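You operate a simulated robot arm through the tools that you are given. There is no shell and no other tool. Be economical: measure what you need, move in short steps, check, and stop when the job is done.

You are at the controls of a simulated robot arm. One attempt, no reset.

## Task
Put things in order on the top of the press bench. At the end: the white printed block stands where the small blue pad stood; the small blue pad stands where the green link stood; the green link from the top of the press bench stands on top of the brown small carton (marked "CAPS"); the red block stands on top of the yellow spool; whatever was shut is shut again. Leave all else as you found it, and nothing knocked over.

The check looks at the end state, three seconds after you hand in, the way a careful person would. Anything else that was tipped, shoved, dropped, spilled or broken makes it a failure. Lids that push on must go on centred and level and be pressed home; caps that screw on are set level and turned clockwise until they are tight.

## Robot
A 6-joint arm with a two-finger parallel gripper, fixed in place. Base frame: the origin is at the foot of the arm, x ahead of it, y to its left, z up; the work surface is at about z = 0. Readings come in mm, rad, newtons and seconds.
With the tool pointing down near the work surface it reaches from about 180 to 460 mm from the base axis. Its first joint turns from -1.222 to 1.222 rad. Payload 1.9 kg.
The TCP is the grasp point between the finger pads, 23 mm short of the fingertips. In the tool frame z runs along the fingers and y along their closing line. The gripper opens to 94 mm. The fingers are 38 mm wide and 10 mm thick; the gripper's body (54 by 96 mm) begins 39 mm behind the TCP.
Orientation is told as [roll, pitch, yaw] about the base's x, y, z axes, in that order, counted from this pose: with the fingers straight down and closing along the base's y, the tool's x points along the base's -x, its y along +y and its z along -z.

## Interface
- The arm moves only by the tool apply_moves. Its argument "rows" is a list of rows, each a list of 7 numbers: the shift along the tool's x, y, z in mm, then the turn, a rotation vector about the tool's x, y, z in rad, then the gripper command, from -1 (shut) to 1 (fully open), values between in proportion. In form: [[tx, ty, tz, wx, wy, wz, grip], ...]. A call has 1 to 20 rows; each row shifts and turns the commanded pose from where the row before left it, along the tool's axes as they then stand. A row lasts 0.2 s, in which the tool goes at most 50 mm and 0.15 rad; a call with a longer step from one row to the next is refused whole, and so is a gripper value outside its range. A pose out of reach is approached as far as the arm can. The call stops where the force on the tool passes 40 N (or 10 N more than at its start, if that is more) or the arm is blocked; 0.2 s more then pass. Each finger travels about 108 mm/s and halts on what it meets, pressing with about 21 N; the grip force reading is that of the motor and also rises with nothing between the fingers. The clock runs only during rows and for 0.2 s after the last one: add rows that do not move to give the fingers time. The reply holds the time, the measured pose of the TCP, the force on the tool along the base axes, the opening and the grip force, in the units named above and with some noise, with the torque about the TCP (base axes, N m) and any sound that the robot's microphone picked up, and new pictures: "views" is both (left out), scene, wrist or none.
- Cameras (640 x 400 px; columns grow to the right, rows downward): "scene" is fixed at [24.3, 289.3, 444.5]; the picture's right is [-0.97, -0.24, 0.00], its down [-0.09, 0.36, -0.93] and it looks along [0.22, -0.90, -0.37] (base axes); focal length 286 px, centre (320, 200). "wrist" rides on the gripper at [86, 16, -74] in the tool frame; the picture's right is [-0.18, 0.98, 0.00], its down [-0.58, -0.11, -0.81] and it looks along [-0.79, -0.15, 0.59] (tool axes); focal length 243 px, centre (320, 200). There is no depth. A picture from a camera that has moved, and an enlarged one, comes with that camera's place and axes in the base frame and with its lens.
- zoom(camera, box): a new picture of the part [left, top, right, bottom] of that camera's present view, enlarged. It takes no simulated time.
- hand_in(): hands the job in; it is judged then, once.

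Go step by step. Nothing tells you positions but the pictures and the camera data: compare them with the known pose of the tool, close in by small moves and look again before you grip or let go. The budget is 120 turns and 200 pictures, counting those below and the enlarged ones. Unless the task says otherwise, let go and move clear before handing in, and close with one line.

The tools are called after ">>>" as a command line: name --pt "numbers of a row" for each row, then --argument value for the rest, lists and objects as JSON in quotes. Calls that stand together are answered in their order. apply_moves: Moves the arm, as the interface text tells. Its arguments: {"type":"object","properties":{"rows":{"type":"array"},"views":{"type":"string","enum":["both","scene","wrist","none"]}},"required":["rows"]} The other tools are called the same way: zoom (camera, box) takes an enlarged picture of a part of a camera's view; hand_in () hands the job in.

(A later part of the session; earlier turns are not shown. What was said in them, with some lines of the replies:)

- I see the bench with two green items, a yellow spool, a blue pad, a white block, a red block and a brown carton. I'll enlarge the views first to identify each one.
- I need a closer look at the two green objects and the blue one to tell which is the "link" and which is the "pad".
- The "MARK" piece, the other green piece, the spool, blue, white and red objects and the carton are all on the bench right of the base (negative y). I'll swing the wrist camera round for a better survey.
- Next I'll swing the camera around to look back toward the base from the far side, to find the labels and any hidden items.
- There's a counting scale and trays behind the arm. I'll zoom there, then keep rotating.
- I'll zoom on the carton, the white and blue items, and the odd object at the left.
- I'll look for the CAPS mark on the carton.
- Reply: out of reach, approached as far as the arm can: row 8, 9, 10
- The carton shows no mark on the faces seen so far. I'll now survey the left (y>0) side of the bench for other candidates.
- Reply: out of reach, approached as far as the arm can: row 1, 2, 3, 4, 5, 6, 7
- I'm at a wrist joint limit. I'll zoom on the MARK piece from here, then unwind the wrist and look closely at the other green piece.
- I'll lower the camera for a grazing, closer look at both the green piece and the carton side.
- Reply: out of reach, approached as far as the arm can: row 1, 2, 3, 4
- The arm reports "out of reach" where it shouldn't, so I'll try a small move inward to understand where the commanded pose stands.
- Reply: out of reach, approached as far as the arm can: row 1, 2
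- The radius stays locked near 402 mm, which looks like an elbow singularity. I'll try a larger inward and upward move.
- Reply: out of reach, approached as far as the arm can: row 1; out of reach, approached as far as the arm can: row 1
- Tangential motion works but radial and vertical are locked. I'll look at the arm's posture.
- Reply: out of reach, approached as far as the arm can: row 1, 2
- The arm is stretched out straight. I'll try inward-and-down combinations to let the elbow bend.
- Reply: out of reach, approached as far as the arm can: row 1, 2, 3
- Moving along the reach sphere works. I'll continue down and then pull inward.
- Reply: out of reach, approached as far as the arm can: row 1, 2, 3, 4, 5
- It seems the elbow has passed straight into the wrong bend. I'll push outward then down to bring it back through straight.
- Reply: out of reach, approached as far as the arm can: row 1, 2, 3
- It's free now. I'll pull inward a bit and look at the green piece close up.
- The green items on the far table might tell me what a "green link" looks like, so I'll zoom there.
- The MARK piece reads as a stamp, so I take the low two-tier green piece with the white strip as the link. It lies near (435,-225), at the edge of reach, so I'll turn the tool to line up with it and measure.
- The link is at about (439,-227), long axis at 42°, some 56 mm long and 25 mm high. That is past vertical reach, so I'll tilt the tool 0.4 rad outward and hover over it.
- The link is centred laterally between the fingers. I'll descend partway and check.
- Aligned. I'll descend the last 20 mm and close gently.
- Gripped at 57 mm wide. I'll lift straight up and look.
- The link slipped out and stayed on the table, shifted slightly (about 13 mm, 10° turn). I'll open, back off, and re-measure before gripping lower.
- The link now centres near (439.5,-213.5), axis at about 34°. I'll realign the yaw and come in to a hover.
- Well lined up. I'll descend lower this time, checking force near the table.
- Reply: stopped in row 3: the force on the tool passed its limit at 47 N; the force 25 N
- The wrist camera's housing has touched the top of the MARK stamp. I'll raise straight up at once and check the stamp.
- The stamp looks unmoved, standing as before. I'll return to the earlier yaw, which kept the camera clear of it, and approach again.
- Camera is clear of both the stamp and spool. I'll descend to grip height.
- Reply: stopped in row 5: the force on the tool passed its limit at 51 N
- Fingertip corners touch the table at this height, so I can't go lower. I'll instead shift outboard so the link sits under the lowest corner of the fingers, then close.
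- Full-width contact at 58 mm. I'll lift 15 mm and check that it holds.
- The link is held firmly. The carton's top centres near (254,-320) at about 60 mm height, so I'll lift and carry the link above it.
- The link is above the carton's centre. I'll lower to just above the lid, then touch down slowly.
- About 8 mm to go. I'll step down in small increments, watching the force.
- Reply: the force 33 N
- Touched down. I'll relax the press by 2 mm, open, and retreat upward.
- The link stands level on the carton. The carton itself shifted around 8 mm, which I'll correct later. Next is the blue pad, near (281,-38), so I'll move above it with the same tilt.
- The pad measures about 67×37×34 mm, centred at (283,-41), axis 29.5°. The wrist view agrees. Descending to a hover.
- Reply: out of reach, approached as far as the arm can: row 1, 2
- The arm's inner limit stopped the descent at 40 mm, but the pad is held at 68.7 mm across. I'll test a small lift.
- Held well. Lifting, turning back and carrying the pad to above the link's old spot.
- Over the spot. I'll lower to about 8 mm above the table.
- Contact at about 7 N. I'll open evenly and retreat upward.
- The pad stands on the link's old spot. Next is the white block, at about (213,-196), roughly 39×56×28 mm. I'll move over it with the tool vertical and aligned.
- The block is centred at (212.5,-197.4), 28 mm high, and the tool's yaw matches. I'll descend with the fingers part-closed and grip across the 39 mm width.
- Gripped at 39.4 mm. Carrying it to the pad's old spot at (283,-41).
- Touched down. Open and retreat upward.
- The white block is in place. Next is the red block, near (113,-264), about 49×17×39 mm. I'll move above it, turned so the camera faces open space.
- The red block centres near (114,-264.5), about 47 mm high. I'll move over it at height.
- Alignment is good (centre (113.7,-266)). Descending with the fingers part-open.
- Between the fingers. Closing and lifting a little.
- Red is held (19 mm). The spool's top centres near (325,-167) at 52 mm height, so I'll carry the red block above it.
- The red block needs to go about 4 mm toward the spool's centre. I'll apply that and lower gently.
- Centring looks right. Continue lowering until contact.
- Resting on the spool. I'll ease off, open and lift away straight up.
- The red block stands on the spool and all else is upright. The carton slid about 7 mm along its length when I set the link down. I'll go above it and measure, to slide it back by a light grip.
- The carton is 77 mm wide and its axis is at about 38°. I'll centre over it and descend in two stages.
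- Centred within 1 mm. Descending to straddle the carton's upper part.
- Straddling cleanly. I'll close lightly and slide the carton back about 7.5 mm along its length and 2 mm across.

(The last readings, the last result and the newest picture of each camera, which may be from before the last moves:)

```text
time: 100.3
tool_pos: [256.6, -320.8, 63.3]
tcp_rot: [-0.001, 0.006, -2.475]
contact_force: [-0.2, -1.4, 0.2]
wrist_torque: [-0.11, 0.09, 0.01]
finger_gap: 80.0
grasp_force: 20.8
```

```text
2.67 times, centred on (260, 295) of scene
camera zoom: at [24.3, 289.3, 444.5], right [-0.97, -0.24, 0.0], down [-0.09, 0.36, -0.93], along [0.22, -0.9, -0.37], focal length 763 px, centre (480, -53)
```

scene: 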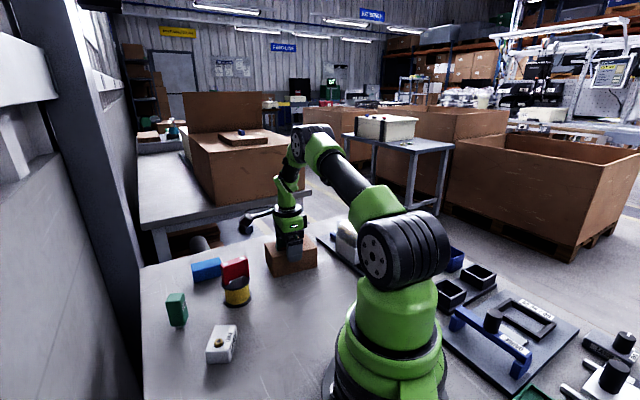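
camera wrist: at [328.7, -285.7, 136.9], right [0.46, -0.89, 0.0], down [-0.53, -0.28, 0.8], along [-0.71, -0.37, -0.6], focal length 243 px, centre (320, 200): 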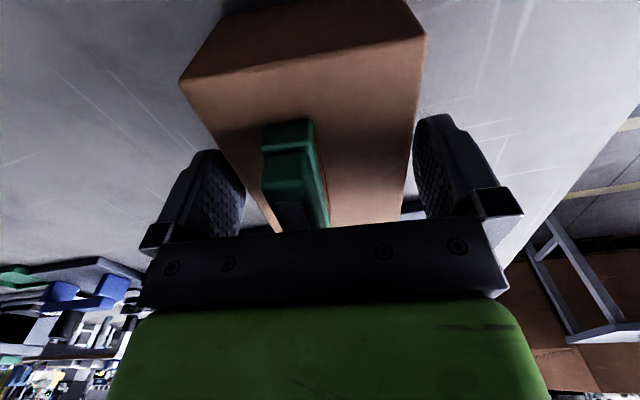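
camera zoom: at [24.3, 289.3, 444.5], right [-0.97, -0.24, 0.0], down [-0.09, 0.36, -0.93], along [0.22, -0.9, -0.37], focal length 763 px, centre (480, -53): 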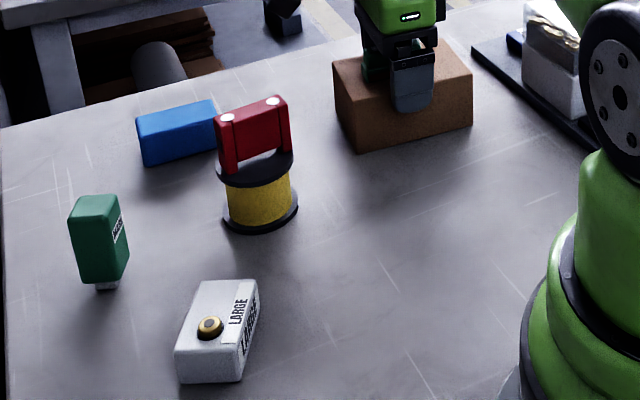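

The carton is now within about 2 mm of its initial place. I'll nudge 1.5 mm more, release and lift clear.

>>> apply_moves --pt "1.5 0 0 0 0 0 0.5" --pt "0 0 0 0 0 0 0.5" --pt "0 0 0 0 0 0 0.8" --pt "0 0 0 0 0 0 1" --pt "0 0 0 0 0 0 1" --pt "0 0 -10 0 0 0 1" --pt "0 0 -35 0 0 0 1" --pt "0 0 -40 0 0 0 1" --pt "0 0 -30 0 0 0 1" --pt "0 0 0 0 0 0 1" --views "both"

>>> zoom --camera "scene" --box '[140, 220, 380, 370]'

>>> zoom --camera "scene" --box '[180, 220, 340, 320]'

```text
time: 102.5
tool_pos: [257.2, -321.2, 178.1]
tcp_rot: [0.0, 0.006, -2.476]
contact_force: [-0.1, -0.7, -0.9]
wrist_torque: [-0.02, -0.01, 0.02]
finger_gap: 93.9
grasp_force: 0.1
camera wrist: at [334.5, -279.0, 253.3], right [0.46, -0.89, 0.0], down [-0.53, -0.28, 0.8], along [-0.71, -0.37, -0.6], focal length 243 px, centre (320, 200)
```

scene: 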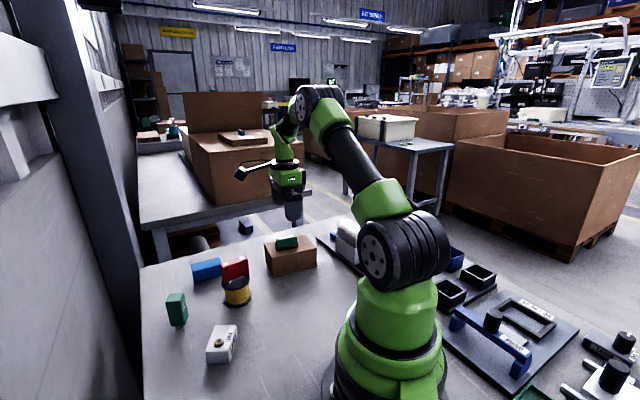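
wrist: 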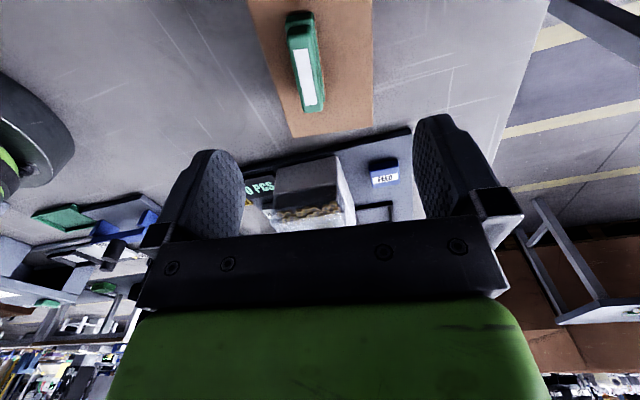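

```text
2.67 times, centred on (260, 295) of scene
camera zoom: at [24.3, 289.3, 444.5], right [-0.97, -0.24, 0.0], down [-0.09, 0.36, -0.93], along [0.22, -0.9, -0.37], focal length 763 px, centre (480, -53)
```

zoom: 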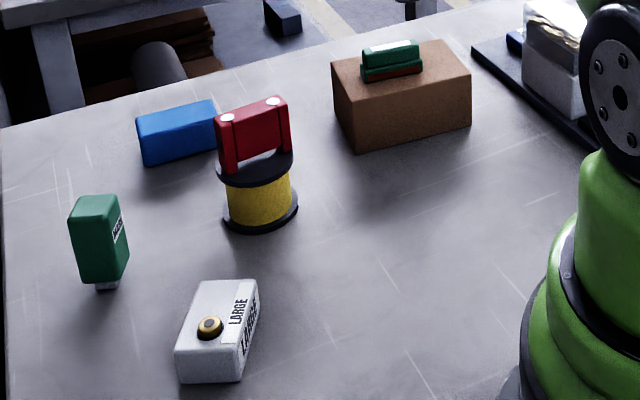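

```text
4.00 times, centred on (260, 270) of scene
camera zoom: at [24.3, 289.3, 444.5], right [-0.97, -0.24, 0.0], down [-0.09, 0.36, -0.93], along [0.22, -0.9, -0.37], focal length 1145 px, centre (560, -80)
```

zoom: 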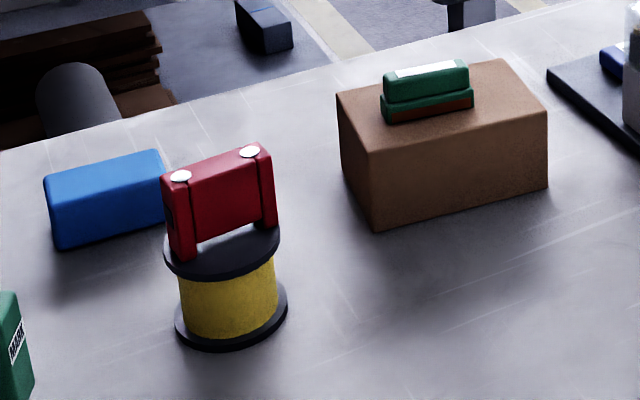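

Everything is in place and upright: the link is on the carton, the pad is on the link's old spot, the white block is on the pad's old spot, and the red block is on the spool. The carton is back where it was and the gripper is clear, so I'm handing in.

>>> hand_in

```text
The job is handed in.
```

The four moves are done and handed in, with two identifications unconfirmed: I took the low green piece with the white strip as the link, not the "MARK" piece, and I never saw the "CAPS" mark on the only carton. I set the carton back to within about 2 mm after it slid about 7 mm. The wrist camera pressed on the "MARK" piece once, but it did not visibly move. I opened nothing.
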